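You operate a simulated robot arm through the tools that you are given. There is no shell and no other tool. Be economical: measure what you need, move in short steps, check, and stop when the job is done.

You run a simulated robot arm. Do the job below in one go: nothing can be reset, and whatever is moved stays where it is left.

TASK
Run the green-banded nut down its stud, snug it up with its socket and dot the stud's tip.
Fine: socket of the same colour, put back after; blue marker, back in its pot; leave the other studs and nuts. Set down upright: what you pick out, blue marker.

It is judged by the outcome, as a careful person would: the job done as asked, and still so three seconds after it is handed in. It fails if anything else is knocked over, pushed out of place, dropped, spilled or broken.

THE ROBOT
A 7-joint arm with a two-finger parallel gripper, fixed in place. Base frame: the origin is at the foot of the arm, x ahead of it, y to its left, z up. Units: m, degrees, N and s.
With the tool pointing down near the work surface it reaches from about 0.24 to 0.68 m from the base axis. Its first joint turns from -66.0 to 66.0 degrees. Payload 2.4 kg.
The tool frame sits at the grasp point between the pads (the TCP): z along the fingers, y along the line on which they close. The tips reach 0.03 m beyond it. The gripper opens to 0.094 m. The fingers are 0.028 m wide and 0.01 m thick; the gripper's body (0.05 by 0.096 m) begins 0.055 m behind the TCP.
Orientation is that of the tool frame in the base frame, as a unit quaternion [w, x, y, z]. With the fingers straight down and closing along the base's y, the tool's x points along the base's -x, its y along +y and its z along -z.

THE INTERFACE
- The arm moves only by the tool arm_command. Its argument "moves" is a list that holds one entry, the list of rows, each a list of 7 numbers: the shift along the tool's x, y, z in m, then the turn, a rotation vector about the tool's x, y, z in degrees, then the opening, from 0 (shut) to 1 (fully open). In form: [[[tx, ty, tz, ax, ay, az, gripper], ...]]. A call has 1 to 8 rows; each row is the pose to reach, as a shift and turn from the pose commanded when the call began, along the tool's axes at that moment. A row lasts 0.2 s, in which the tool goes at most 0.05 m and 8.6 degrees; a call with a longer step from one row to the next is refused whole, and so is a gripper value outside its range. A pose out of reach is approached as far as the arm can. The call stops where the force on the tool passes 70 N (or 10 N more than at its start, if that is more) or the arm is blocked; 0.2 s more then pass. The fingers move at their own pace (about 0.153 m/s each) and stop on an object; they squeeze with about 23 N. The grip force told is the motor's: it shows also when the fingers shut on nothing. Time passes only in rows, and 0.2 s behind the last, so rows that repeat a pose let the fingers close. The reply holds the time, the measured pose of the TCP, the force on the tool along the base axes, the opening and the grip force, in the units named above and with some noise, with the torque about the TCP (base axes, N m) and any sound that the robot's microphone picked up.
- Cameras (640 x 400 px; columns grow to the right, rows downward): "scene" is fixed at [0.0239, 0.4601, 1.4609]; the picture's right is [-0.88, -0.48, 0.00], its down [-0.20, 0.36, -0.91] and it looks along [0.44, -0.80, -0.41] (base axes); focal length 350 px, centre (320, 200). "wrist" rides on the gripper at [0.076, 0.014, -0.103] in the tool frame; the picture's right is [-0.18, 0.98, 0.00], its down [-0.75, -0.14, -0.64] and it looks along [-0.63, -0.12, 0.77] (tool axes); focal length 243 px, centre (320, 200). There is no depth. A picture from a camera that has moved, and an enlarged one, comes with that camera's place and axes in the base frame and with its lens.
- capture(camera): a new picture of that camera. No time passes.
- inspect(camera, box): a new picture of the part [left, top, right, bottom] of that camera's present view, enlarged. No time passes.
- finish_job(): hands the job in; it is judged then, once.

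Work in short steps. Places have to be worked out from the pictures, the camera data and where the tool is seen: move nearer, look again, correct. Check each grasp and each placing, and mend what went wrong. You have 120 turns and 64 pictures in all, those below and enlarged ones among them. Open the gripper and draw the arm clear of the work before you hand the job in, unless the task says otherwise; then end with one line.

The tools are called as name(argument=value, ...) on one line, values as JSON. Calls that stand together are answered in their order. arm_command: Moves the arm, as the interface text tells. Its arguments: {"type":"object","properties":{"moves":{"type":"array"}},"required":["moves"]} The other tools are called the same way: capture (camera) takes a picture; inspect (camera, box) takes an enlarged picture of a part of a camera's view; finish_job () hands the job in.

At the start:

```text
time: 0.0
ee_pos: [0.3751, 0.0369, 1.2232]
ee_rot: [0.001, 0.0, 1.0, 0.0]
wrist_force: [0.9, 0.1, 0.3]
wrist_torque: [-0.02, 0.0, -0.02]
opening: 0.0942
finger_force: 0.1
```

scene: 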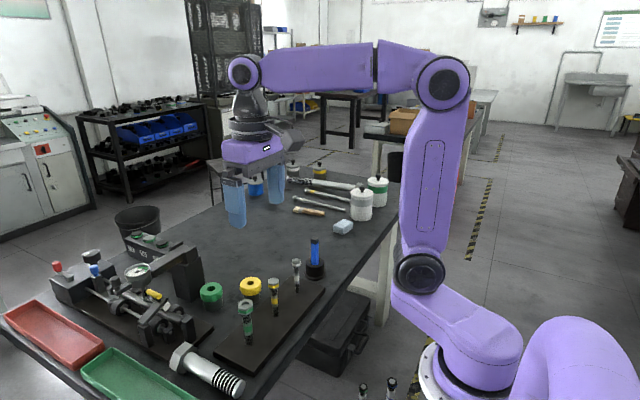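
wrist: 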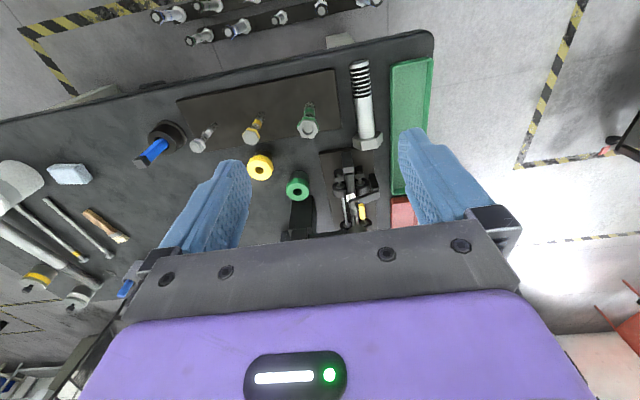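

I'll start with enlarged views of the stud area in both cameras.

inspect(camera="scene", box=[180, 220, 340, 380])

inspect(camera="wrist", box=[120, 50, 400, 225])

```text
2.50 times, centred on (260, 300) of scene
camera zoom: at [0.0239, 0.4601, 1.4609], right [-0.88, -0.48, 0.0], down [-0.2, 0.36, -0.91], along [0.44, -0.8, -0.41], focal length 876 px, centre (470, -50)
```

zoom: 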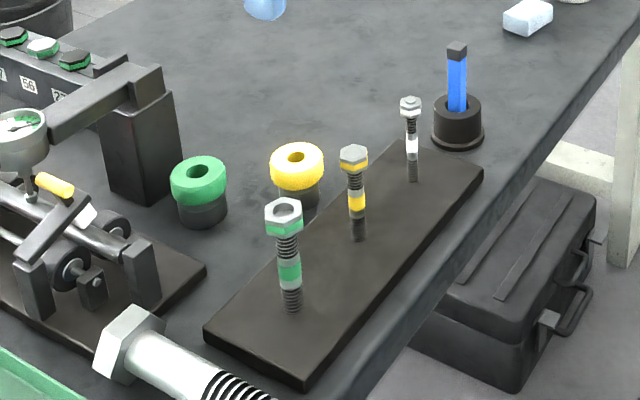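

```text
2.29 times, centred on (260, 138) of wrist
camera zoom: at [0.2981, 0.0531, 1.327], right [0.18, 0.98, 0.0], down [0.75, -0.14, 0.64], along [0.63, -0.12, -0.77], focal length 555 px, centre (457, 343)
```

zoom: 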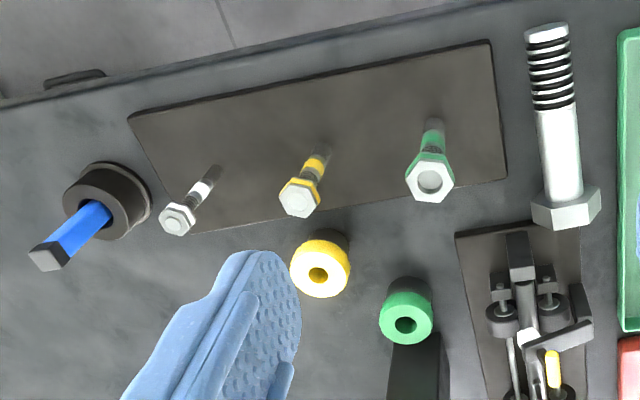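

The green nut's top is at about (0.468, 0.000, 0.925), with the stud base at z≈0.81. The green socket is near (0.647, -0.070), top at z≈0.86, and the marker top is near (0.476, -0.33, 0.92). I'll go down above the nut for a closer look.

arm_command(moves=[[[-0.023, -0.009, 0.04, 0, 0, 0, 1], [-0.046, -0.018, 0.08, 0, 0, 0, 1], [-0.07, -0.028, 0.12, 0, 0, 0, 1], [-0.093, -0.037, 0.16, 0, 0, 0, 1], [-0.093, -0.037, 0.173, 0, 0, 0, 1]]])

capture(camera="wrist")

inspect(camera="scene", box=[220, 280, 300, 360])

```text
time: 1.2
ee_pos: [0.4678, -0.0005, 1.0501]
ee_rot: [0.0, -0.001, 1.0, 0.0]
wrist_force: [0.8, 0.3, 0.1]
wrist_torque: [0.0, 0.03, 0.04]
opening: 0.0941
finger_force: 0.0
```

```text
59 pictures are left
camera wrist: at [0.3907, 0.0154, 1.1527], right [0.18, 0.98, 0.0], down [0.75, -0.14, 0.64], along [0.63, -0.12, -0.77], focal length 243 px, centre (320, 200)
```

wrist: 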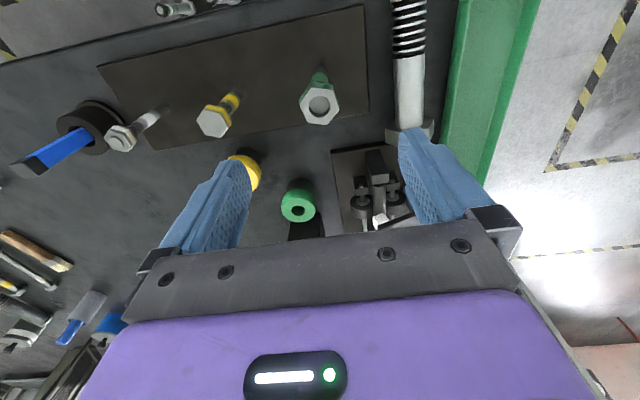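

```text
5.00 times, centred on (260, 320) of scene
camera zoom: at [0.024, 0.4601, 1.4609], right [-0.88, -0.48, 0.0], down [-0.2, 0.36, -0.91], along [0.44, -0.8, -0.41], focal length 1752 px, centre (620, -400)
```

zoom: 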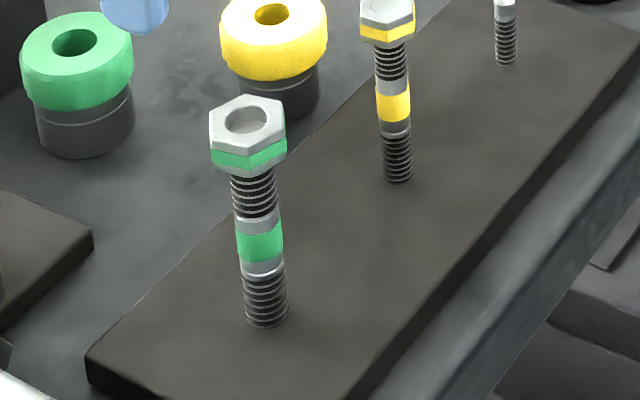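

Nut confirmed under the tool. I'll zoom the wrist view to read the hex orientation and centre.

inspect(camera="wrist", box=[280, 60, 360, 140])

```text
5.00 times, centred on (320, 100) of wrist
camera zoom: at [0.3907, 0.0154, 1.1527], right [0.18, 0.98, 0.0], down [0.75, -0.14, 0.64], along [0.63, -0.12, -0.77], focal length 1213 px, centre (320, 700)
```

zoom: 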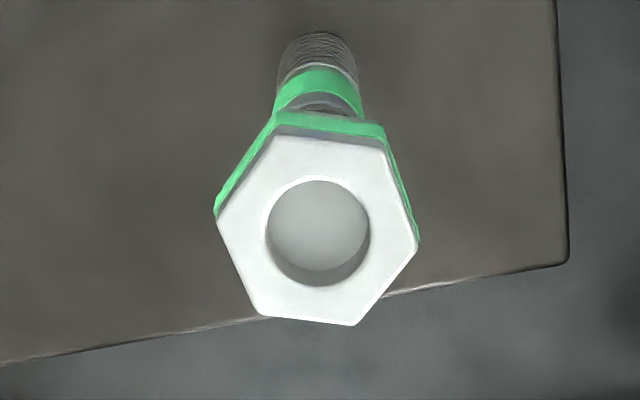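

Nut centre is ≈(0.467, 0.000), about 31 mm across flats, with flat normals at about 42°/102°/162°. To get a long clockwise stroke, I first rotate counter-clockwise and find the wrist's limit, staying above the nut.

arm_command(moves=[[[0, 0, 0.01, 0, 0, -8.5, 0.7], [0, 0, 0.02, 0, 0, -17, 0.7], [0, 0, 0.03, 0, 0, -25.5, 0.7], [0, 0, 0.04, 0, 0, -34, 0.7], [0, 0, 0.05, 0, 0, -42.5, 0.7], [0, 0, 0.06, 0, 0, -51, 0.7], [0, 0, 0.06, 0, 0, -59.5, 0.7], [0, 0, 0.06, 0, 0, -68, 0.7]]])

arm_command(moves=[[[0, 0, 0, 0, 0, -8.5, 0.7], [0, 0, 0, 0, 0, -17, 0.7], [0, 0, 0, 0, 0, -25.5, 0.7], [0, 0, 0, 0, 0, -34, 0.7], [0, 0, 0, 0, 0, -42.5, 0.7], [0, 0, 0, 0, 0, -51, 0.7], [0, 0, 0, 0, 0, -59.5, 0.7], [0, 0, 0, 0, 0, -64, 0.7]]])

capture(camera="wrist")

```text
time: 3.0
ee_pos: [0.4693, -0.0002, 0.9918]
ee_rot: [0.0, -0.561, 0.828, -0.001]
wrist_force: [0.0, 0.3, -0.2]
wrist_torque: [0.0, 0.0, 0.01]
opening: 0.0656
finger_force: 0.0
```

```text
time: 4.8
ee_pos: [0.4671, 0.0004, 0.9918]
ee_rot: [-0.001, 0.914, -0.405, 0.0]
wrist_force: [0.6, -0.4, 0.2]
wrist_torque: [0.01, 0.0, 0.01]
opening: 0.0656
finger_force: 0.1
```

```text
56 pictures are left
camera wrist: at [0.5083, -0.0646, 1.0941], right [-0.85, -0.52, 0.0], down [-0.4, 0.65, 0.64], along [-0.34, 0.55, -0.77], focal length 243 px, centre (320, 200)
```

wrist: 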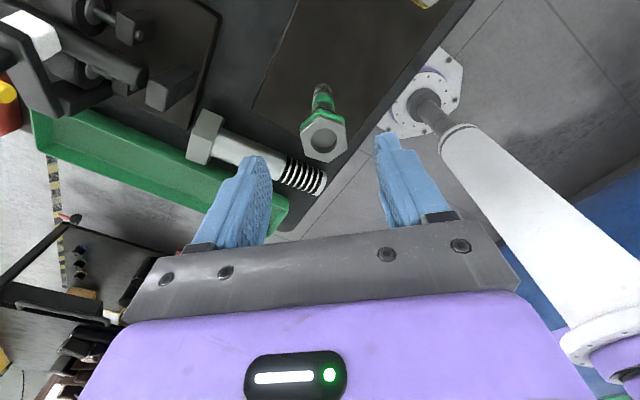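

The wrist reached -132°, so a long stroke is available. The nut is centred between the fingers, so I descend to z≈0.914 and close.

arm_command(moves=[[[0, 0, 0.03, 0, 0, 0, 0.7], [0, 0, 0.06, 0, 0, 0, 0.7], [0, 0, 0.078, 0, 0, 0, 0.7], [0, 0, 0.078, 0, 0, 0, 0.2], [0, 0, 0.078, 0, 0, 0, 0.2], [0, 0, 0.078, 0, 0, 0, 0.2]]])

capture(camera="wrist")

```text
time: 6.2
ee_pos: [0.4646, -0.0008, 0.9129]
ee_rot: [0.002, 0.913, -0.407, -0.003]
wrist_force: [-21.1, -1.4, 0.1]
wrist_torque: [0.07, -0.32, -0.02]
opening: 0.0347
finger_force: 13.6
```

```text
55 pictures are left
camera wrist: at [0.5055, -0.0647, 1.0154], right [-0.85, -0.52, 0.01], down [-0.39, 0.66, 0.64], along [-0.34, 0.55, -0.76], focal length 243 px, centre (320, 200)
```

wrist: 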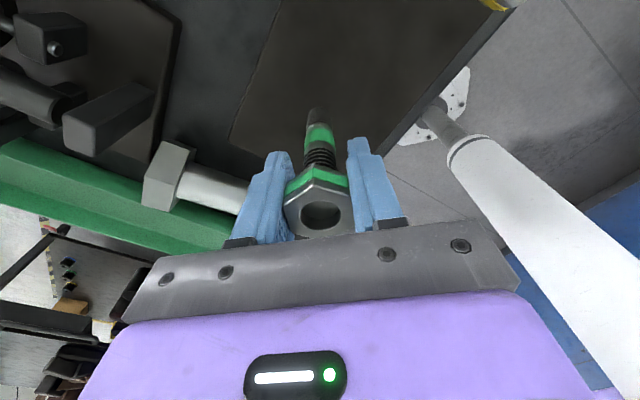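

Gripped at 34.7 mm, with a sideways load showing the nut centre is ≈2.5 mm toward -x. I recentre the command, turn clockwise 68°, and watch z, torque and sound.

arm_command(moves=[[[-0.0015, 0.0025, 0, 0, 0, 0, 0.2], [-0.0015, 0.0025, 0, 0, 0, 8.5, 0.2], [-0.0015, 0.0025, 0, 0, 0, 17, 0.2], [-0.0015, 0.0025, 0, 0, 0, 25.5, 0.2], [-0.0015, 0.0025, 0, 0, 0, 34, 0.2], [-0.0015, 0.0025, 0, 0, 0, 42.5, 0.2], [-0.0015, 0.0025, 0, 0, 0, 51, 0.2], [-0.0015, 0.0025, 0, 0, 0, 59.5, 0.2]]])

inspect(camera="wrist", box=[240, 90, 400, 250])

```text
time: 8.0
ee_pos: [0.4654, -0.0, 0.9137]
ee_rot: [0.0, -0.59, 0.808, 0.0]
wrist_force: [-4.4, 0.4, -17.4]
wrist_torque: [0.0, -0.12, 0.12]
opening: 0.0346
finger_force: 13.4
```

```text
2.50 times, centred on (320, 170) of wrist
camera zoom: at [0.4278, -0.0668, 1.0161], right [-0.88, 0.47, 0.0], down [0.36, 0.68, 0.64], along [0.3, 0.57, -0.77], focal length 606 px, centre (320, 275)
```

zoom: 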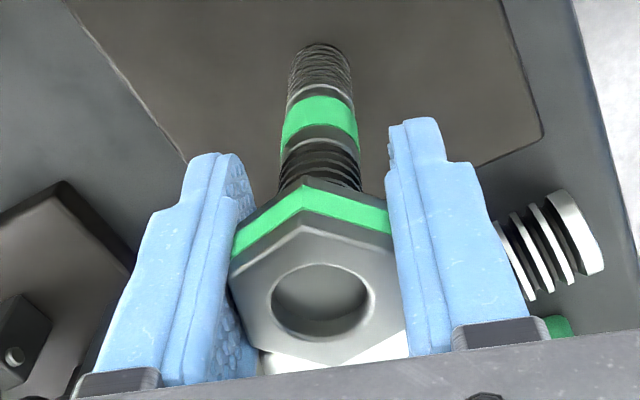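

The nut turned and is pulling the tool down (Fz −17 N), so clockwise is the right direction and it is advancing. I continue, letting z follow.

arm_command(moves=[[[0, 0, 0.002, 0, 0, 8.5, 0.2], [0, 0, 0.002, 0, 0, 17, 0.2], [0, 0, 0.0025, 0, 0, 25.5, 0.2], [0, 0, 0.0025, 0, 0, 34, 0.2], [0, 0, 0.003, 0, 0, 42.5, 0.2], [0, 0, 0.003, 0, 0, 51, 0.2], [0, 0, 0.0035, 0, 0, 59.5, 0.2], [0, 0, 0.004, 0, 0, 68, 0.2]]])

arm_command(moves=[[[0, 0, 0.0005, 0, 0, 8.5, 0.2], [0, 0, 0.0005, 0, 0, 17, 0.2], [0, 0, 0.001, 0, 0, 25.5, 0.2], [0, 0, 0.001, 0, 0, 34, 0.2], [0, 0, 0.0015, 0, 0, 42.5, 0.2], [0, 0, 0.0015, 0, 0, 51, 0.2], [0, 0, 0.002, 0, 0, 59.5, 0.2], [0, 0, 0.002, 0, 0, 68, 0.2]]])

inspect(camera="wrist", box=[240, 90, 400, 250])

```text
time: 9.8
ee_pos: [0.4659, -0.0001, 0.9091]
ee_rot: [0.002, -0.037, 0.999, 0.0]
wrist_force: [-0.1, -2.9, 12.9]
wrist_torque: [0.03, 0.1, 0.07]
opening: 0.0343
finger_force: 13.9
```

```text
time: 11.6
ee_pos: [0.4642, 0.001, 0.9064]
ee_rot: [0.0, 0.528, 0.849, 0.0]
wrist_force: [7.6, -2.5, -16.6]
wrist_torque: [-0.01, 0.16, 0.08]
opening: 0.0344
finger_force: 13.3
```

```text
2.50 times, centred on (320, 170) of wrist
camera zoom: at [0.4432, 0.0755, 1.0093], right [0.96, 0.27, 0.0], down [0.21, -0.74, 0.64], along [0.17, -0.62, -0.77], focal length 606 px, centre (320, 275)
```

zoom: 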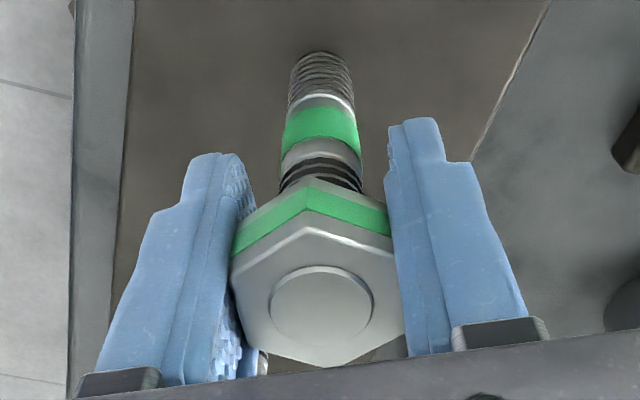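

The nut is now flush with the stud tip after ≈195°, and about two threads remain above the collar. I continue clockwise.

arm_command(moves=[[[0, 0, 0.001, 0, 0, 8.5, 0.2], [0, 0, 0.0015, 0, 0, 17, 0.2], [0, 0, 0.0015, 0, 0, 25.5, 0.2], [0, 0, 0.002, 0, 0, 34, 0.2], [0, 0, 0.002, 0, 0, 42.5, 0.2], [0, 0, 0.0025, 0, 0, 51, 0.2], [0, 0, 0.003, 0, 0, 59.5, 0.2], [0, 0, 0.003, 0, 0, 68, 0.2]]])

inspect(camera="wrist", box=[240, 90, 400, 250])

```text
time: 13.4
ee_pos: [0.4646, 0.0002, 0.9038]
ee_rot: [0.0, 0.912, 0.409, -0.002]
wrist_force: [2.1, -2.8, -18.9]
wrist_torque: [0.09, 0.01, 0.05]
opening: 0.0343
finger_force: 14.0
```

```text
2.50 times, centred on (320, 170) of wrist
camera zoom: at [0.5254, 0.0486, 1.0064], right [0.61, -0.79, 0.0], down [-0.6, -0.47, 0.64], along [-0.51, -0.39, -0.77], focal length 606 px, centre (320, 275)
```

zoom: 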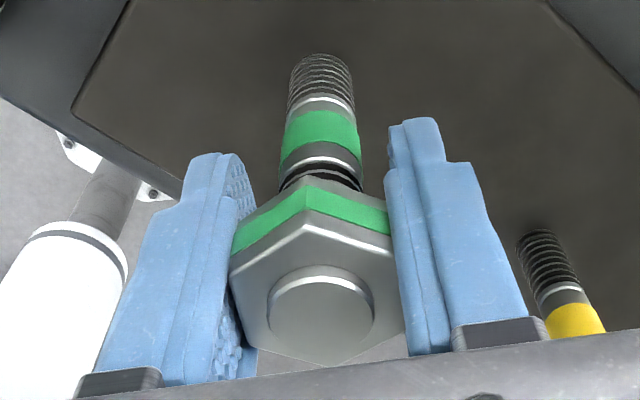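

One thread remains, so I try a further ≈34° in this direction before regripping.

arm_command(moves=[[[0, 0, 0.001, 0, 0, 8.5, 0.2], [0, 0, 0.0015, 0, 0, 17, 0.2], [0, 0, 0.002, 0, 0, 25.5, 0.2], [0, 0, 0.002, 0, 0, 34, 0.2]]])

inspect(camera="wrist", box=[240, 90, 400, 250])

```text
time: 14.4
ee_pos: [0.4645, -0.0005, 0.9005]
ee_rot: [0.0, 0.992, 0.126, 0.0]
wrist_force: [-5.6, -0.5, -2.8]
wrist_torque: [0.13, -0.05, 0.07]
opening: 0.0344
finger_force: 13.1
```

```text
2.50 times, centred on (320, 170) of wrist
camera zoom: at [0.5413, 0.0064, 1.0049], right [0.07, -1.0, 0.0], down [-0.76, -0.05, 0.64], along [-0.64, -0.04, -0.77], focal length 606 px, centre (320, 275)
```

zoom: 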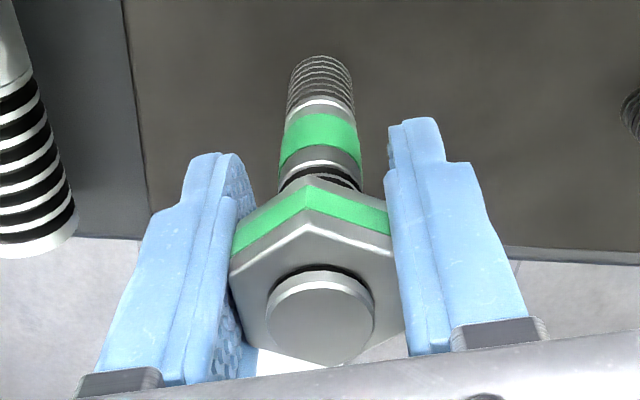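

Still moving freely at +166°. I try another 25°.

arm_command(moves=[[[0, 0, 0.0005, 0, 0, 8.5, 0.2], [0, 0, 0.001, 0, 0, 17, 0.2], [0, 0, 0.001, 0, 0, 25.5, 0.2], [0, 0, 0.0015, 0, 0, 34, 0.2]]])

inspect(camera="wrist", box=[240, 90, 400, 250])

```text
time: 15.4
ee_pos: [0.4278, 0.0062, 0.8981]
ee_rot: [-0.023, 0.991, -0.134, 0.006]
wrist_force: [0.2, 1.3, -1.0]
wrist_torque: [-0.16, 0.02, -0.02]
opening: 0.0185
finger_force: 0.1
out of reach, approached as far as the arm can: row 4
```

```text
2.50 times, centred on (320, 170) of wrist
camera zoom: at [0.4946, -0.031, 1.0003], right [-0.44, -0.9, -0.05], down [-0.7, 0.31, 0.64], along [-0.56, 0.31, -0.76], focal length 606 px, centre (320, 275)
```

zoom: 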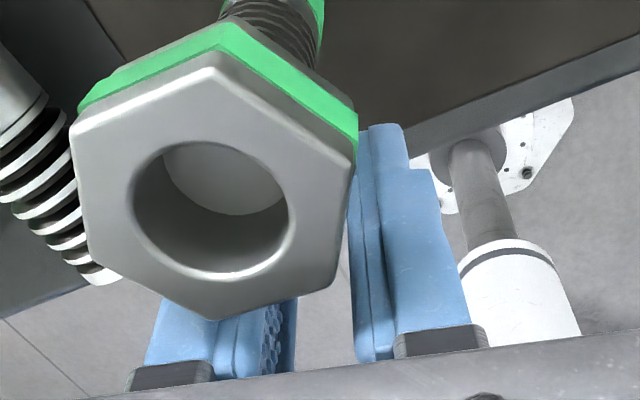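

The wrist passed its limit and flipped back around, unwinding the nut and slipping off it. I lift the tool away and check the state.

capture(camera="scene")

capture(camera="wrist")

```text
49 pictures are left
```

scene: 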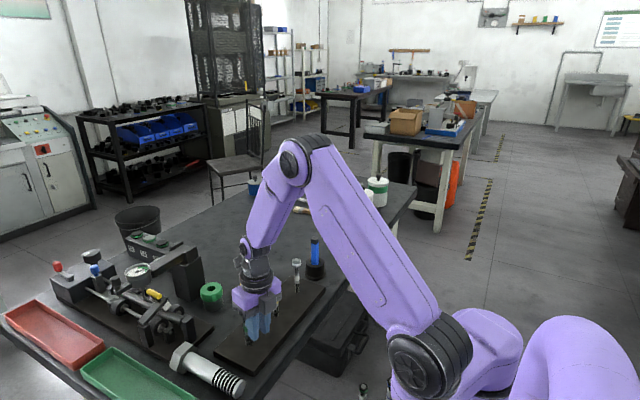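

```text
48 pictures are left
camera wrist: at [0.4946, -0.031, 1.0003], right [-0.44, -0.9, -0.05], down [-0.7, 0.31, 0.64], along [-0.56, 0.31, -0.76], focal length 243 px, centre (320, 200)
```

wrist: 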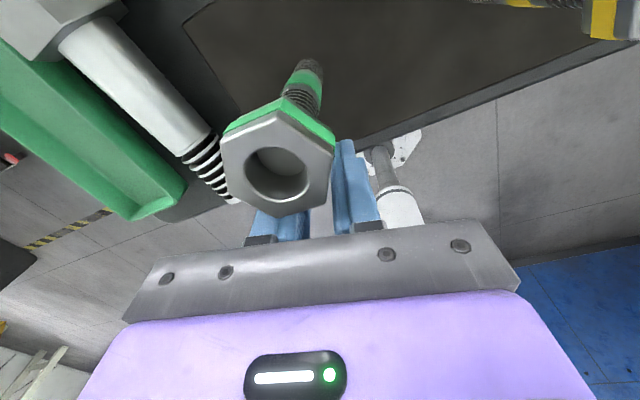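

The nut is back near its start height, with the fingers just on its -x side. I back off further in -x, then straight up, keeping clear of the nut.

arm_command(moves=[[[-0.037, 0.004, 0, 0, 0, 0, 0.2], [-0.037, 0.004, -0.03, 0, 0, 0, 0.2], [-0.037, 0.004, -0.07, 0, 0, 0, 0.2], [-0.037, 0.004, -0.1, 0, 0, 0, 0.4]]])

```text
time: 16.4
ee_pos: [0.3908, 0.0052, 1.0002]
ee_rot: [-0.021, 0.991, -0.134, 0.006]
wrist_force: [0.5, -0.2, 0.4]
wrist_torque: [0.02, 0.02, -0.01]
opening: 0.0375
finger_force: 0.1
```

Clear of the nut. I level the tool, return to 132° counter-clockwise, hover over the nut and look.

arm_command(moves=[[[0.015, -0.003, 0, -0.5, 0.07, 6.5, 0.7], [0.03, -0.006, 0, -1, 0.14, 13, 0.7], [0.045, -0.009, 0, -1.5, 0.21, 19.5, 0.7], [0.06, -0.012, 0, -2, 0.28, 26, 0.7], [0.0736, -0.0151, 0, -2.5, 0.35, 32.5, 0.7]]])

inspect(camera="wrist", box=[240, 60, 400, 220])

inspect(camera="scene", box=[220, 280, 300, 360])

```text
time: 17.6
ee_pos: [0.3635, -0.0732, 0.9659]
ee_rot: [-0.041, 0.951, -0.305, 0.019]
wrist_force: [0.2, 0.1, -0.5]
wrist_torque: [0.01, 0.02, 0.02]
opening: 0.066
finger_force: 0.2
out of reach, approached as far as the arm can: row 1, 2, 3, 4, 5
```

```text
2.50 times, centred on (320, 140) of wrist
camera zoom: at [0.4098, -0.1353, 1.0685], right [-0.72, -0.69, -0.09], down [-0.57, 0.51, 0.64], along [-0.4, 0.52, -0.76], focal length 606 px, centre (320, 350)
```

zoom: 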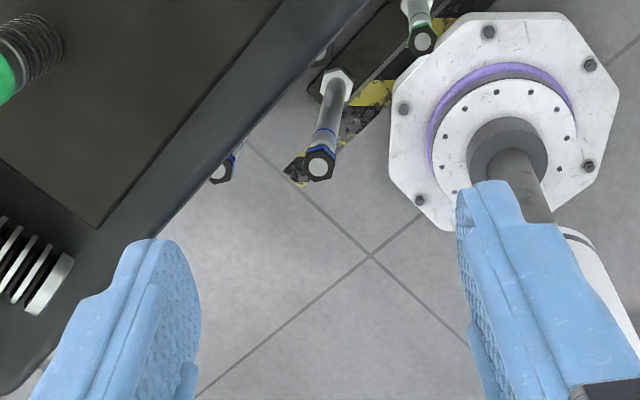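

```text
5.00 times, centred on (260, 320) of scene
camera zoom: at [0.0239, 0.4601, 1.4609], right [-0.88, -0.48, 0.0], down [-0.2, 0.36, -0.91], along [0.44, -0.8, -0.41], focal length 1752 px, centre (620, -400)
```

zoom: 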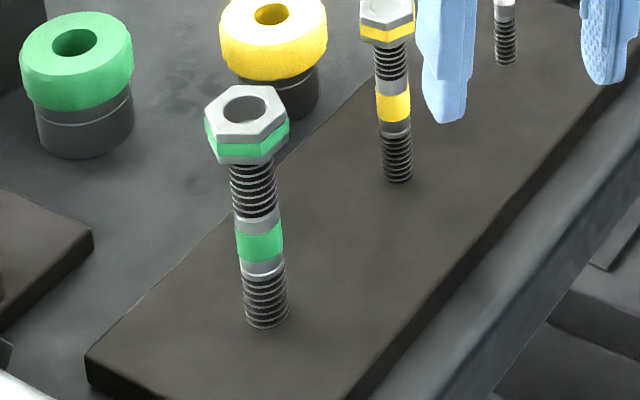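

The nut is still threaded at the top of the stud, but the arm is up against a joint limit. I raise first, then test turning the other way to unwind it.

arm_command(moves=[[[0, 0, -0.03, 0, 0, 0, 0.7], [0, 0, -0.06, 0, 0, 0, 0.7], [0, 0, -0.1, 0, 0, 0, 0.7]]])

arm_command(moves=[[[0, 0, 0, 0, 0, -8.5, 0.7], [0, 0, 0, 0, 0, -17, 0.7], [0, 0, 0, 0, 0, -25.5, 0.7], [0, 0, 0, 0, 0, -34, 0.7], [0, 0, 0, 0, 0, -42.5, 0.7], [0, 0, 0, 0, 0, -51, 0.7], [0, 0, 0, 0, 0, -59.5, 0.7], [0, 0, 0, 0, 0, -68, 0.7]]])

```text
time: 18.4
ee_pos: [0.3499, -0.089, 1.0651]
ee_rot: [-0.041, 0.951, -0.306, 0.02]
wrist_force: [0.0, -0.1, -0.2]
wrist_torque: [0.03, -0.04, 0.02]
opening: 0.0658
finger_force: 0.0
out of reach, approached as far as the arm can: row 1, 2, 3
```

```text
time: 20.2
ee_pos: [0.352, -0.0899, 1.0651]
ee_rot: [-0.023, 0.959, 0.279, 0.039]
wrist_force: [0.1, 0.5, 1.2]
wrist_torque: [0.03, 0.02, 0.0]
opening: 0.0659
finger_force: 0.1
```

Confirmed: the cw side was at its limit, and turning back frees the arm. I level the tool and return above the nut at a safe height.

arm_command(moves=[[[0, 0, 0, 0.2, -0.65, -7.9, 0.7], [0.02, -0.002, 0, 0.4, -1.3, -15.8, 0.7], [0.04, -0.004, 0, 0.6, -1.95, -23.8, 0.7], [0.06, -0.006, 0, 0.8, -2.6, -31.7, 0.7], [0.08, -0.008, 0, 1.0, -3.25, -39.7, 0.7], [0.1, -0.011, 0, 1.2, -3.9, -47.6, 0.7], [0.125, -0.013, 0, 1.4, -4.55, -55.6, 0.7], [0.1436, -0.0154, 0, 1.6, -5.2, -63.5, 0.7]]])

arm_command(moves=[[[0, 0, 0, 0, 0, -8.5, 0.7], [0, 0, 0, 0, 0, -17, 0.7], [0, 0, 0, 0, 0, -25.5, 0.7], [0, 0, 0, 0, 0, -34, 0.7], [0, 0, 0, 0, 0, -42.5, 0.7], [0, 0, 0, 0, 0, -51, 0.7], [0, 0, 0, 0, 0, -59.5, 0.7], [0, 0, 0, 0, 0, -68, 0.7]]])

inspect(camera="wrist", box=[260, 40, 380, 160])

```text
time: 22.0
ee_pos: [0.4652, -0.0006, 1.0779]
ee_rot: [0.001, 0.669, 0.743, 0.0]
wrist_force: [-0.4, -0.3, 0.1]
wrist_torque: [0.0, -0.01, 0.02]
opening: 0.0657
finger_force: 0.1
```

```text
time: 23.8
ee_pos: [0.4649, 0.0003, 1.0784]
ee_rot: [0.001, 0.138, 0.99, 0.001]
wrist_force: [0.2, 0.2, -0.5]
wrist_torque: [0.0, -0.01, -0.01]
opening: 0.0659
finger_force: 0.0
```

```text
3.33 times, centred on (320, 100) of wrist
camera zoom: at [0.3949, 0.0349, 1.1818], right [0.45, 0.89, 0.0], down [0.68, -0.34, 0.64], along [0.58, -0.29, -0.77], focal length 809 px, centre (320, 533)
```

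zoom: 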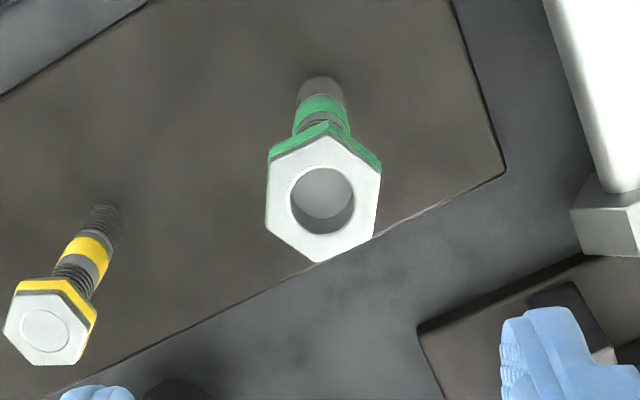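

The nut's flat normals are now ≈-1/59/119°, with its centre at ≈(0.4652, 0). I turn the tool to 148.7° counter-clockwise in steps for a fresh grip and will never exceed +175° clockwise.

arm_command(moves=[[[0, 0, 0, 0, 0, -8.5, 0.7], [0, 0, 0, 0, 0, -17, 0.7], [0, 0, 0, 0, 0, -25.5, 0.7], [0, 0, 0, 0, 0, -34, 0.7], [0, 0, 0, 0, 0, -42.5, 0.7], [0, 0, 0, 0, 0, -51, 0.7], [0, 0, 0, 0, 0, -59.5, 0.7], [0, 0, 0, 0, 0, -68, 0.7]]])

arm_command(moves=[[[0, 0, 0, 0, 0, -8.5, 0.7], [0, 0, 0.01, 0, 0, -17, 0.7], [0, 0, 0.02, 0, 0, -25.5, 0.7], [0, 0, 0.03, 0, 0, -34, 0.7], [0, 0, 0.04, 0, 0, -42.5, 0.7], [0, 0, 0.05, 0, 0, -51, 0.7], [0, 0, 0.06, 0, 0, -59.5, 0.7], [0, 0, 0.07, 0, 0, -68, 0.7]]])

arm_command(moves=[[[0, 0, 0, 0, 0, -8.5, 0.7], [0, 0, 0, 0, 0, -17, 0.7], [0, 0, 0, 0, 0, -25.5, 0.7], [0, 0, 0, 0, 0, -28.7, 0.7]]])

capture(camera="wrist")

```text
time: 25.6
ee_pos: [0.465, -0.0009, 1.0795]
ee_rot: [0.001, -0.438, 0.899, 0.0]
wrist_force: [-0.1, -1.1, -0.3]
wrist_torque: [0.02, -0.04, 0.01]
opening: 0.0658
finger_force: 0.0
```

```text
time: 27.4
ee_pos: [0.4649, -0.0013, 1.0081]
ee_rot: [0.0, 0.866, -0.499, 0.001]
wrist_force: [-0.2, 0.2, -0.1]
wrist_torque: [0.03, -0.02, -0.04]
opening: 0.0659
finger_force: 0.0
```

```text
time: 28.4
ee_pos: [0.4644, 0.0, 1.0081]
ee_rot: [0.0, 0.963, -0.27, 0.0]
wrist_force: [0.5, -0.8, -0.4]
wrist_torque: [0.0, 0.0, 0.0]
opening: 0.066
finger_force: 0.0
```

```text
44 pictures are left
camera wrist: at [0.5218, -0.0515, 1.1117], right [-0.67, -0.74, 0.0], down [-0.57, 0.51, 0.64], along [-0.48, 0.43, -0.77], focal length 243 px, centre (320, 200)
```

wrist: 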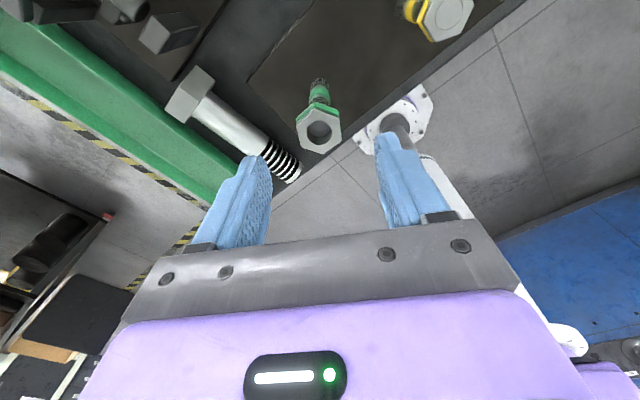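

Aligned at 148.7° with no limit trouble. Descend to z≈0.918 and close.

arm_command(moves=[[[0, 0, 0.03, 0, 0, 0, 0.7], [0, 0, 0.06, 0, 0, 0, 0.7], [0, 0, 0.09, 0, 0, 0, 0.7], [0, 0, 0.09, 0, 0, 0, 0.2], [0, 0, 0.09, 0, 0, 0, 0.2], [0, 0, 0.09, 0, 0, 0, 0.2]]])

inspect(camera="wrist", box=[240, 90, 400, 250])

```text
time: 29.8
ee_pos: [0.4649, -0.0001, 0.9185]
ee_rot: [-0.001, 0.963, -0.27, 0.002]
wrist_force: [17.3, 11.6, -9.1]
wrist_torque: [-0.31, 0.22, 0.01]
opening: 0.0335
finger_force: 23.1
```

```text
2.50 times, centred on (320, 170) of wrist
camera zoom: at [0.5209, -0.0504, 1.023], right [-0.67, -0.74, -0.01], down [-0.57, 0.51, 0.64], along [-0.47, 0.43, -0.77], focal length 606 px, centre (320, 275)
```

zoom: 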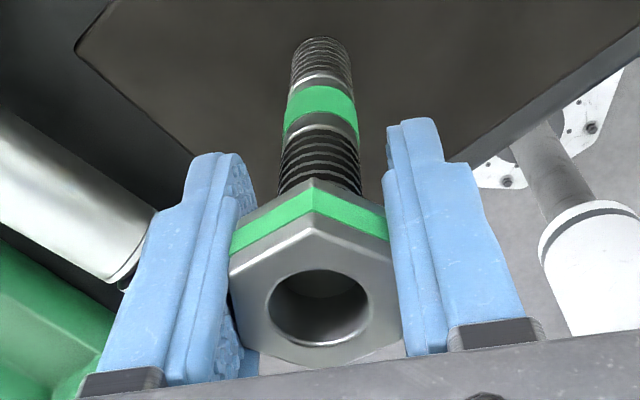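

Good square grip. I recentre and turn clockwise, with z following at ≈2.6 mm per 68°.

arm_command(moves=[[[0.0007, -0.002, 0.0003, 0, 0, 8.5, 0.2], [0.0007, -0.002, 0.0006, 0, 0, 17, 0.2], [0.0007, -0.002, 0.001, 0, 0, 25.5, 0.2], [0.0007, -0.002, 0.0013, 0, 0, 34, 0.2], [0.0007, -0.002, 0.0016, 0, 0, 42.5, 0.2], [0.0007, -0.002, 0.002, 0, 0, 51, 0.2], [0.0007, -0.002, 0.0023, 0, 0, 59.5, 0.2], [0.0007, -0.002, 0.0026, 0, 0, 68, 0.2]]])

arm_command(moves=[[[0, 0, 0.0003, 0, 0, 8.5, 0.2], [0, 0, 0.0006, 0, 0, 17, 0.2], [0, 0, 0.001, 0, 0, 25.5, 0.2], [0, 0, 0.0013, 0, 0, 34, 0.2], [0, 0, 0.0016, 0, 0, 42.5, 0.2], [0, 0, 0.002, 0, 0, 51, 0.2], [0, 0, 0.0023, 0, 0, 59.5, 0.2], [0, 0, 0.0026, 0, 0, 68, 0.2]]])

arm_command(moves=[[[0, 0, 0.0003, 0, 0, 8.5, 0.2], [0, 0, 0.0006, 0, 0, 17, 0.2], [0, 0, 0.001, 0, 0, 25.5, 0.2], [0, 0, 0.0013, 0, 0, 34, 0.2], [0, 0, 0.0016, 0, 0, 42.5, 0.2], [0, 0, 0.002, 0, 0, 51, 0.2], [0, 0, 0.0023, 0, 0, 59.5, 0.2], [0, 0, 0.0026, 0, 0, 68, 0.2]]])

inspect(camera="wrist", box=[240, 90, 400, 250])

```text
time: 31.6
ee_pos: [0.467, 0.0004, 0.917]
ee_rot: [-0.001, -0.644, 0.765, 0.001]
wrist_force: [-14.3, -1.6, 15.4]
wrist_torque: [0.05, -0.2, -0.04]
opening: 0.0336
finger_force: 23.1
```

```text
time: 33.4
ee_pos: [0.4653, -0.0003, 0.9129]
ee_rot: [0.0, -0.107, 0.994, 0.001]
wrist_force: [-15.6, -12.0, -8.6]
wrist_torque: [0.16, -0.34, 0.05]
opening: 0.0336
finger_force: 23.6
```

```text
time: 35.2
ee_pos: [0.4647, 0.0004, 0.9106]
ee_rot: [0.0, 0.468, 0.884, 0.0]
wrist_force: [-13.8, -20.0, -15.3]
wrist_torque: [0.3, -0.32, 0.12]
opening: 0.0333
finger_force: 23.2
```

```text
2.50 times, centred on (320, 170) of wrist
camera zoom: at [0.4335, 0.072, 1.0136], right [0.92, 0.4, 0.0], down [0.31, -0.7, 0.64], along [0.26, -0.59, -0.77], focal length 606 px, centre (320, 275)
```

zoom: 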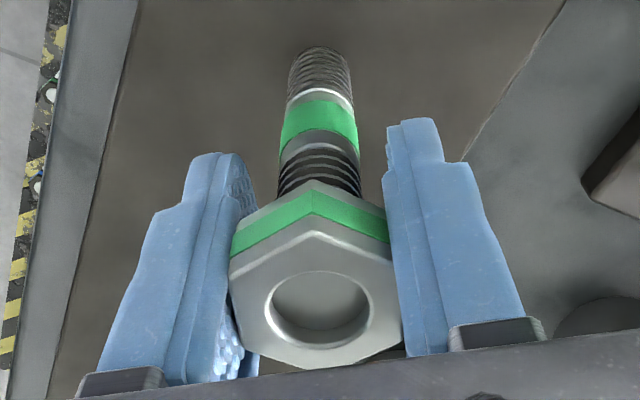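

Progressing well. I recentre slightly and continue to about +165°.

arm_command(moves=[[[-0.0008, -0.002, 0.0003, 0, 0, 8.5, 0.2], [-0.0008, -0.002, 0.0006, 0, 0, 17, 0.2], [-0.0008, -0.002, 0.001, 0, 0, 25.5, 0.2], [-0.0008, -0.002, 0.0013, 0, 0, 34, 0.2], [-0.0008, -0.002, 0.0016, 0, 0, 42.5, 0.2], [-0.0008, -0.002, 0.002, 0, 0, 51, 0.2], [-0.0008, -0.002, 0.0023, 0, 0, 59.5, 0.2], [-0.0008, -0.002, 0.0026, 0, 0, 68, 0.2]]])

arm_command(moves=[[[0, 0, 0.0003, 0, 0, 8.5, 0.2], [0, 0, 0.0006, 0, 0, 17, 0.2], [0, 0, 0.001, 0, 0, 25.5, 0.2], [0, 0, 0.0013, 0, 0, 34, 0.2], [0, 0, 0.0016, 0, 0, 42, 0.2]]])

inspect(camera="wrist", box=[240, 90, 400, 250])

```text
time: 37.0
ee_pos: [0.464, 0.0004, 0.9073]
ee_rot: [-0.001, 0.881, 0.473, 0.0]
wrist_force: [-12.1, 4.7, -13.5]
wrist_torque: [-0.08, -0.31, 0.07]
opening: 0.0337
finger_force: 22.7
```

```text
time: 38.2
ee_pos: [0.4642, 0.001, 0.9053]
ee_rot: [0.0, 0.992, 0.126, 0.001]
wrist_force: [-5.4, 15.5, -18.6]
wrist_torque: [-0.35, -0.02, 0.07]
opening: 0.0334
finger_force: 23.8
```

```text
2.50 times, centred on (320, 170) of wrist
camera zoom: at [0.5415, 0.0064, 1.0092], right [0.07, -1.0, 0.0], down [-0.77, -0.05, 0.64], along [-0.64, -0.04, -0.77], focal length 606 px, centre (320, 275)
```

zoom: 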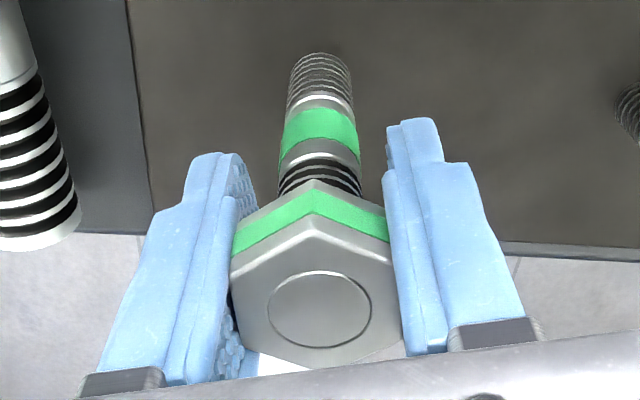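

Flush with the tip now. I open and rotate back 240° around the nut, which keeps the same flats, for a second stroke.

arm_command(moves=[[[0, 0, 0, 0, 0, 0, 0.7], [0, 0, 0, 0, 0, 0, 0.7], [0, 0, 0, 0, 0, -8.5, 0.7], [0, 0, 0, 0, 0, -17, 0.7], [0, 0, 0, 0, 0, -25.5, 0.7], [0, 0, 0, 0, 0, -34, 0.7], [0, 0, 0, 0, 0, -42.5, 0.7], [0, 0, 0, 0, 0, -51, 0.7]]])

arm_command(moves=[[[0, 0, 0, 0, 0, -8.5, 0.7], [0, 0, 0, 0, 0, -17, 0.7], [0, 0, 0, 0, 0, -25.5, 0.7], [0, 0, 0, 0, 0, -34, 0.7], [0, 0, 0, 0, 0, -42.5, 0.7], [0, 0, 0, 0, 0, -51, 0.7], [0, 0, 0, 0, 0, -59.5, 0.7], [0, 0, 0, 0, 0, -68, 0.7]]])

arm_command(moves=[[[0, 0, 0, 0, 0, -8.5, 0.7], [0, 0, 0, 0, 0, -17, 0.7], [0, 0, 0, 0, 0, -25.5, 0.7], [0, 0, 0, 0, 0, -34, 0.7], [0, 0, 0, 0, 0, -42.5, 0.7], [0, 0, 0, 0, 0, -51, 0.7], [0, 0, 0, 0, 0, -59.5, 0.7], [0, 0, 0, 0, 0, -68, 0.7]]])

arm_command(moves=[[[0, 0, 0, 0, 0, -8.5, 0.7], [0, 0, 0, 0, 0, -17, 0.7], [0, 0, 0, 0, 0, -25.5, 0.7], [0, 0, 0, 0, 0, -34, 0.7], [0, 0, 0, 0, 0, -42.5, 0.7], [0, 0, 0, 0, 0, -51, 0.7], [0, 0, 0, 0, 0, -53, 0.7]]])

inspect(camera="wrist", box=[240, 90, 400, 250])

```text
time: 40.0
ee_pos: [0.4664, -0.0005, 0.9064]
ee_rot: [0.0, 0.84, 0.542, 0.001]
wrist_force: [0.0, 0.7, -0.2]
wrist_torque: [0.02, -0.02, -0.01]
opening: 0.0659
finger_force: 0.0
```

```text
time: 41.8
ee_pos: [0.4638, -0.0016, 0.9062]
ee_rot: [0.0, 0.393, 0.919, 0.001]
wrist_force: [-0.4, 0.5, -0.3]
wrist_torque: [0.0, -0.02, -0.03]
opening: 0.0658
finger_force: 0.1
```

```text
time: 43.6
ee_pos: [0.465, -0.0014, 0.9066]
ee_rot: [0.001, -0.188, 0.982, 0.001]
wrist_force: [-0.1, 0.1, 0.0]
wrist_torque: [0.05, 0.01, -0.01]
opening: 0.0658
finger_force: 0.1
```

```text
time: 45.2
ee_pos: [0.4662, -0.0009, 0.9068]
ee_rot: [0.001, -0.607, 0.795, 0.0]
wrist_force: [0.2, -0.5, 0.1]
wrist_torque: [0.0, -0.02, -0.01]
opening: 0.066
finger_force: 0.1
```

```text
2.50 times, centred on (320, 170) of wrist
camera zoom: at [0.431, -0.0696, 1.0097], right [-0.9, 0.44, 0.0], down [0.33, 0.69, 0.64], along [0.28, 0.58, -0.77], focal length 606 px, centre (320, 275)
```

zoom: 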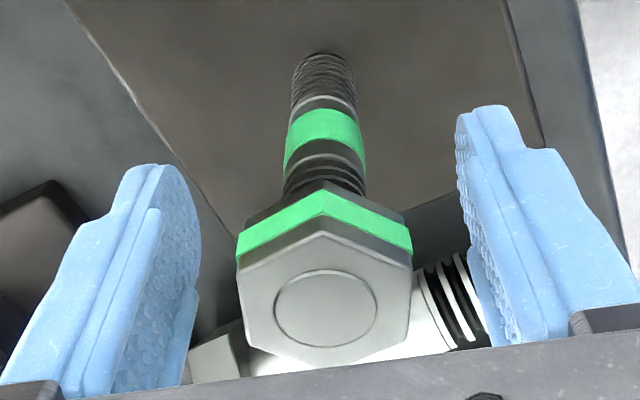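

Aligned. Close and start the second stroke.

arm_command(moves=[[[0, 0, 0.001, 0, 0, 0, 0.2], [0, 0, 0.001, 0, 0, 0, 0.2], [0, 0, 0.001, 0, 0, 0, 0.2], [0, 0, 0.0013, 0, 0, 8.5, 0.2], [0, 0, 0.0016, 0, 0, 17, 0.2], [0, 0, 0.002, 0, 0, 25.5, 0.2], [0, 0, 0.0023, 0, 0, 34, 0.2], [0, 0, 0.0026, 0, 0, 42.5, 0.2]]])

arm_command(moves=[[[0, 0, 0.0003, 0, 0, 8.5, 0.2], [0, 0, 0.0006, 0, 0, 17, 0.2], [0, 0, 0.001, 0, 0, 25.5, 0.2], [0, 0, 0.0013, 0, 0, 34, 0.2], [0, 0, 0.0016, 0, 0, 42.5, 0.2], [0, 0, 0.002, 0, 0, 51, 0.2], [0, 0, 0.0023, 0, 0, 59.5, 0.2], [0, 0, 0.0026, 0, 0, 68, 0.2]]])

inspect(camera="wrist", box=[240, 90, 400, 250])

```text
time: 47.0
ee_pos: [0.4638, -0.0008, 0.9051]
ee_rot: [0.0, -0.274, 0.962, 0.0]
wrist_force: [-16.6, 6.4, 34.7]
wrist_torque: [-0.08, -0.32, 0.0]
opening: 0.0337
finger_force: 22.7
```

```text
time: 48.8
ee_pos: [0.4631, -0.0002, 0.9017]
ee_rot: [0.0, 0.309, 0.951, 0.0]
wrist_force: [-16.7, 16.7, 14.0]
wrist_torque: [-0.34, -0.43, 0.06]
opening: 0.0335
finger_force: 22.7
```

```text
2.50 times, centred on (320, 170) of wrist
camera zoom: at [0.4108, 0.0579, 1.0045], right [0.73, 0.69, 0.0], down [0.53, -0.56, 0.64], along [0.44, -0.47, -0.77], focal length 606 px, centre (320, 275)
```

zoom: 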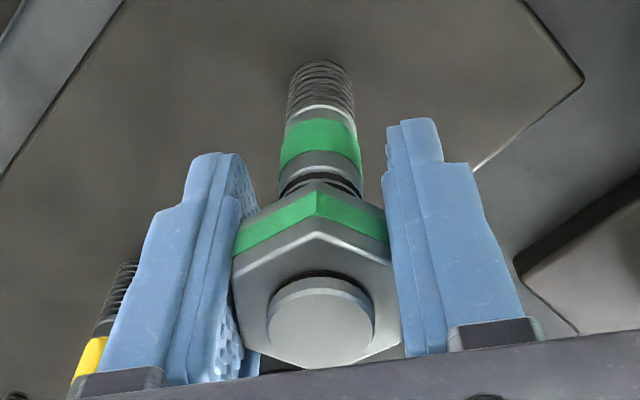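

About one thread is left. I recentre and continue, watching for seating.

arm_command(moves=[[[0.002, 0.0005, 0.0, 0, 0, 8.5, 0.2], [0.002, 0.0005, 0.0003, 0, 0, 17, 0.2], [0.002, 0.0005, 0.0006, 0, 0, 25.5, 0.2], [0.002, 0.0005, 0.001, 0, 0, 34, 0.2], [0.002, 0.0005, 0.0013, 0, 0, 42.5, 0.2], [0.002, 0.0005, 0.0016, 0, 0, 51, 0.2]]])

inspect(camera="wrist", box=[240, 90, 400, 250])

```text
time: 50.2
ee_pos: [0.4653, -0.0004, 0.9002]
ee_rot: [0.001, 0.689, 0.725, 0.001]
wrist_force: [6.1, 0.4, -15.6]
wrist_torque: [-0.22, 0.18, 0.06]
opening: 0.0334
finger_force: 22.9
```

```text
2.50 times, centred on (320, 170) of wrist
camera zoom: at [0.4744, 0.0783, 1.0029], right [0.99, -0.13, 0.0], down [-0.11, -0.76, 0.64], along [-0.08, -0.64, -0.77], focal length 606 px, centre (320, 275)
```

zoom: 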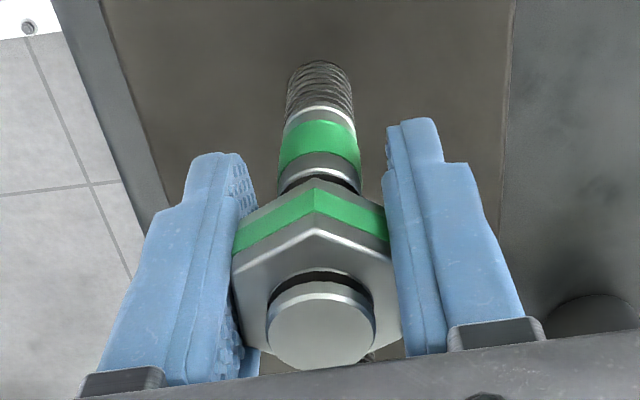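

A sliver of thread remains. Continue with another 51°.

arm_command(moves=[[[0, 0, 0.0004, 0, 0, 8.5, 0.2], [0, 0, 0.0007, 0, 0, 17, 0.2], [0, 0, 0.001, 0, 0, 25.5, 0.2], [0, 0, 0.0014, 0, 0, 34, 0.2], [0, 0, 0.0017, 0, 0, 42.5, 0.2], [0, 0, 0.002, 0, 0, 51, 0.2]]])

inspect(camera="wrist", box=[240, 90, 400, 250])

```text
time: 51.6
ee_pos: [0.4661, 0.0002, 0.8987]
ee_rot: [0.0, 0.934, 0.358, 0.002]
wrist_force: [11.9, -4.9, -11.3]
wrist_torque: [-0.08, 0.37, 0.06]
opening: 0.0336
finger_force: 22.3
```

```text
2.50 times, centred on (320, 170) of wrist
camera zoom: at [0.5304, 0.0417, 1.0009], right [0.52, -0.85, 0.0], down [-0.66, -0.4, 0.64], along [-0.55, -0.33, -0.77], focal length 606 px, centre (320, 275)
```

zoom: 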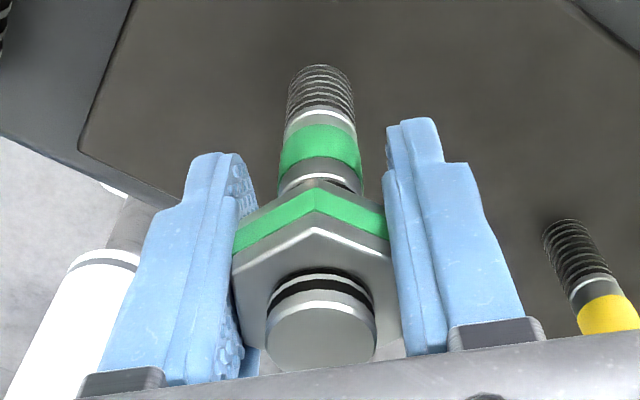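

Almost seated, so 25° more to ≈163°, watching torque.

arm_command(moves=[[[0, 0, 0.0003, 0, 0, 8.5, 0.2], [0, 0, 0.0006, 0, 0, 17, 0.2], [0, 0, 0.001, 0, 0, 25.5, 0.2]]])

inspect(camera="wrist", box=[240, 90, 400, 250])

```text
time: 52.4
ee_pos: [0.4652, 0.0007, 0.8982]
ee_rot: [-0.001, 0.99, 0.142, 0.003]
wrist_force: [16.0, -5.3, -6.3]
wrist_torque: [0.05, 0.31, 0.06]
opening: 0.0337
finger_force: 22.9
```

```text
2.50 times, centred on (320, 170) of wrist
camera zoom: at [0.541, 0.0091, 1.0], right [0.1, -0.99, 0.0], down [-0.77, -0.08, 0.64], along [-0.63, -0.06, -0.77], focal length 606 px, centre (320, 275)
```

zoom: 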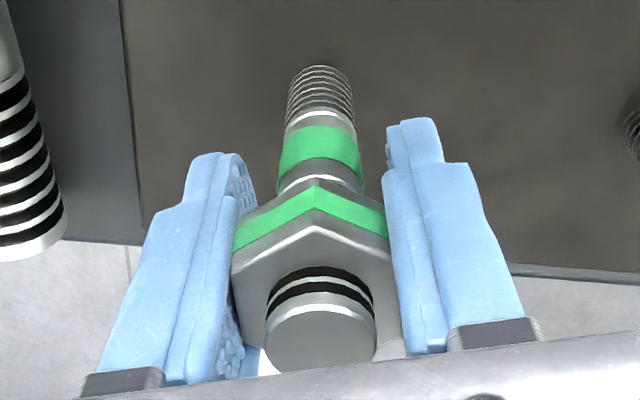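

The nut is run down almost to the shank shoulder with the tip well proud, so the rest goes to the socket. I release, rise, and unwind toward the neutral orientation.

arm_command(moves=[[[0, 0, 0, 0, 0, 0, 0.7], [0, 0, 0, 0, 0, 0, 0.7], [0, 0, -0.03, 0, 0, 0, 0.7], [0, 0, -0.07, 0, 0, 0, 0.7], [0, 0, -0.11, 0, 0, -8.5, 0.7], [0, 0, -0.15, 0, 0, -17, 0.7], [0, 0, -0.16, 0, 0, -25.5, 0.7]]])

arm_command(moves=[[[0, 0, 0, 0, 0, -8.5, 0.7], [0, 0, 0, 0, 0, -17, 0.7], [0, 0, 0, 0, 0, -25.5, 0.7], [0, 0, 0, 0, 0, -34, 0.7], [0, 0, 0, 0, 0, -42.5, 0.7], [0, 0, 0, 0, 0, -51, 0.7], [0, 0, 0, 0, 0, -59.5, 0.7], [0, 0, 0, 0, 0, -68, 0.7]]])

arm_command(moves=[[[0, 0, 0, 0, 0, -8.5, 1], [0, 0, 0, 0, 0, -17, 1], [0, 0, 0, 0, 0, -25.5, 1], [0, 0, 0, 0, 0, -34, 1], [0, 0, 0, 0, 0, -42.5, 1], [0, 0, 0, 0, 0, -51, 1], [0, 0, 0, 0, 0, -59.5, 1], [0, 0, 0, 0, 0, -68, 1]]])

inspect(camera="scene", box=[100, 220, 340, 370])

capture(camera="wrist")

```text
time: 54.0
ee_pos: [0.4635, 0.0, 1.0568]
ee_rot: [0.0, 0.933, 0.36, 0.002]
wrist_force: [-0.6, 0.8, -0.6]
wrist_torque: [-0.05, -0.03, 0.0]
opening: 0.0657
finger_force: 0.0
```

```text
time: 55.8
ee_pos: [0.464, 0.0004, 1.0581]
ee_rot: [0.001, 0.572, 0.82, 0.001]
wrist_force: [0.3, -0.2, 0.1]
wrist_torque: [-0.01, 0.0, 0.0]
opening: 0.0658
finger_force: 0.1
```

```text
time: 57.6
ee_pos: [0.4643, -0.0006, 1.0565]
ee_rot: [0.002, 0.015, 1.0, 0.002]
wrist_force: [0.5, -0.4, -0.8]
wrist_torque: [0.02, -0.02, 0.0]
opening: 0.0941
finger_force: 0.0
```

```text
2.67 times, centred on (220, 295) of scene
camera zoom: at [0.0239, 0.4601, 1.4609], right [-0.88, -0.48, 0.0], down [-0.2, 0.36, -0.91], along [0.44, -0.8, -0.41], focal length 935 px, centre (587, -53)
```

zoom: 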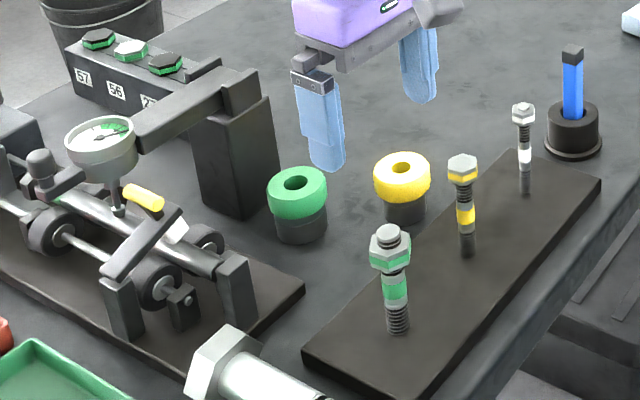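

```text
34 pictures are left
camera wrist: at [0.3876, 0.0183, 1.1596], right [0.21, 0.98, 0.0], down [0.75, -0.16, 0.64], along [0.63, -0.14, -0.77], focal length 243 px, centre (320, 200)
```

wrist: 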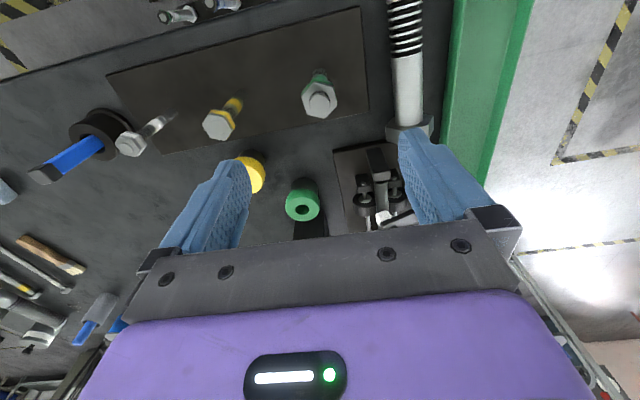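

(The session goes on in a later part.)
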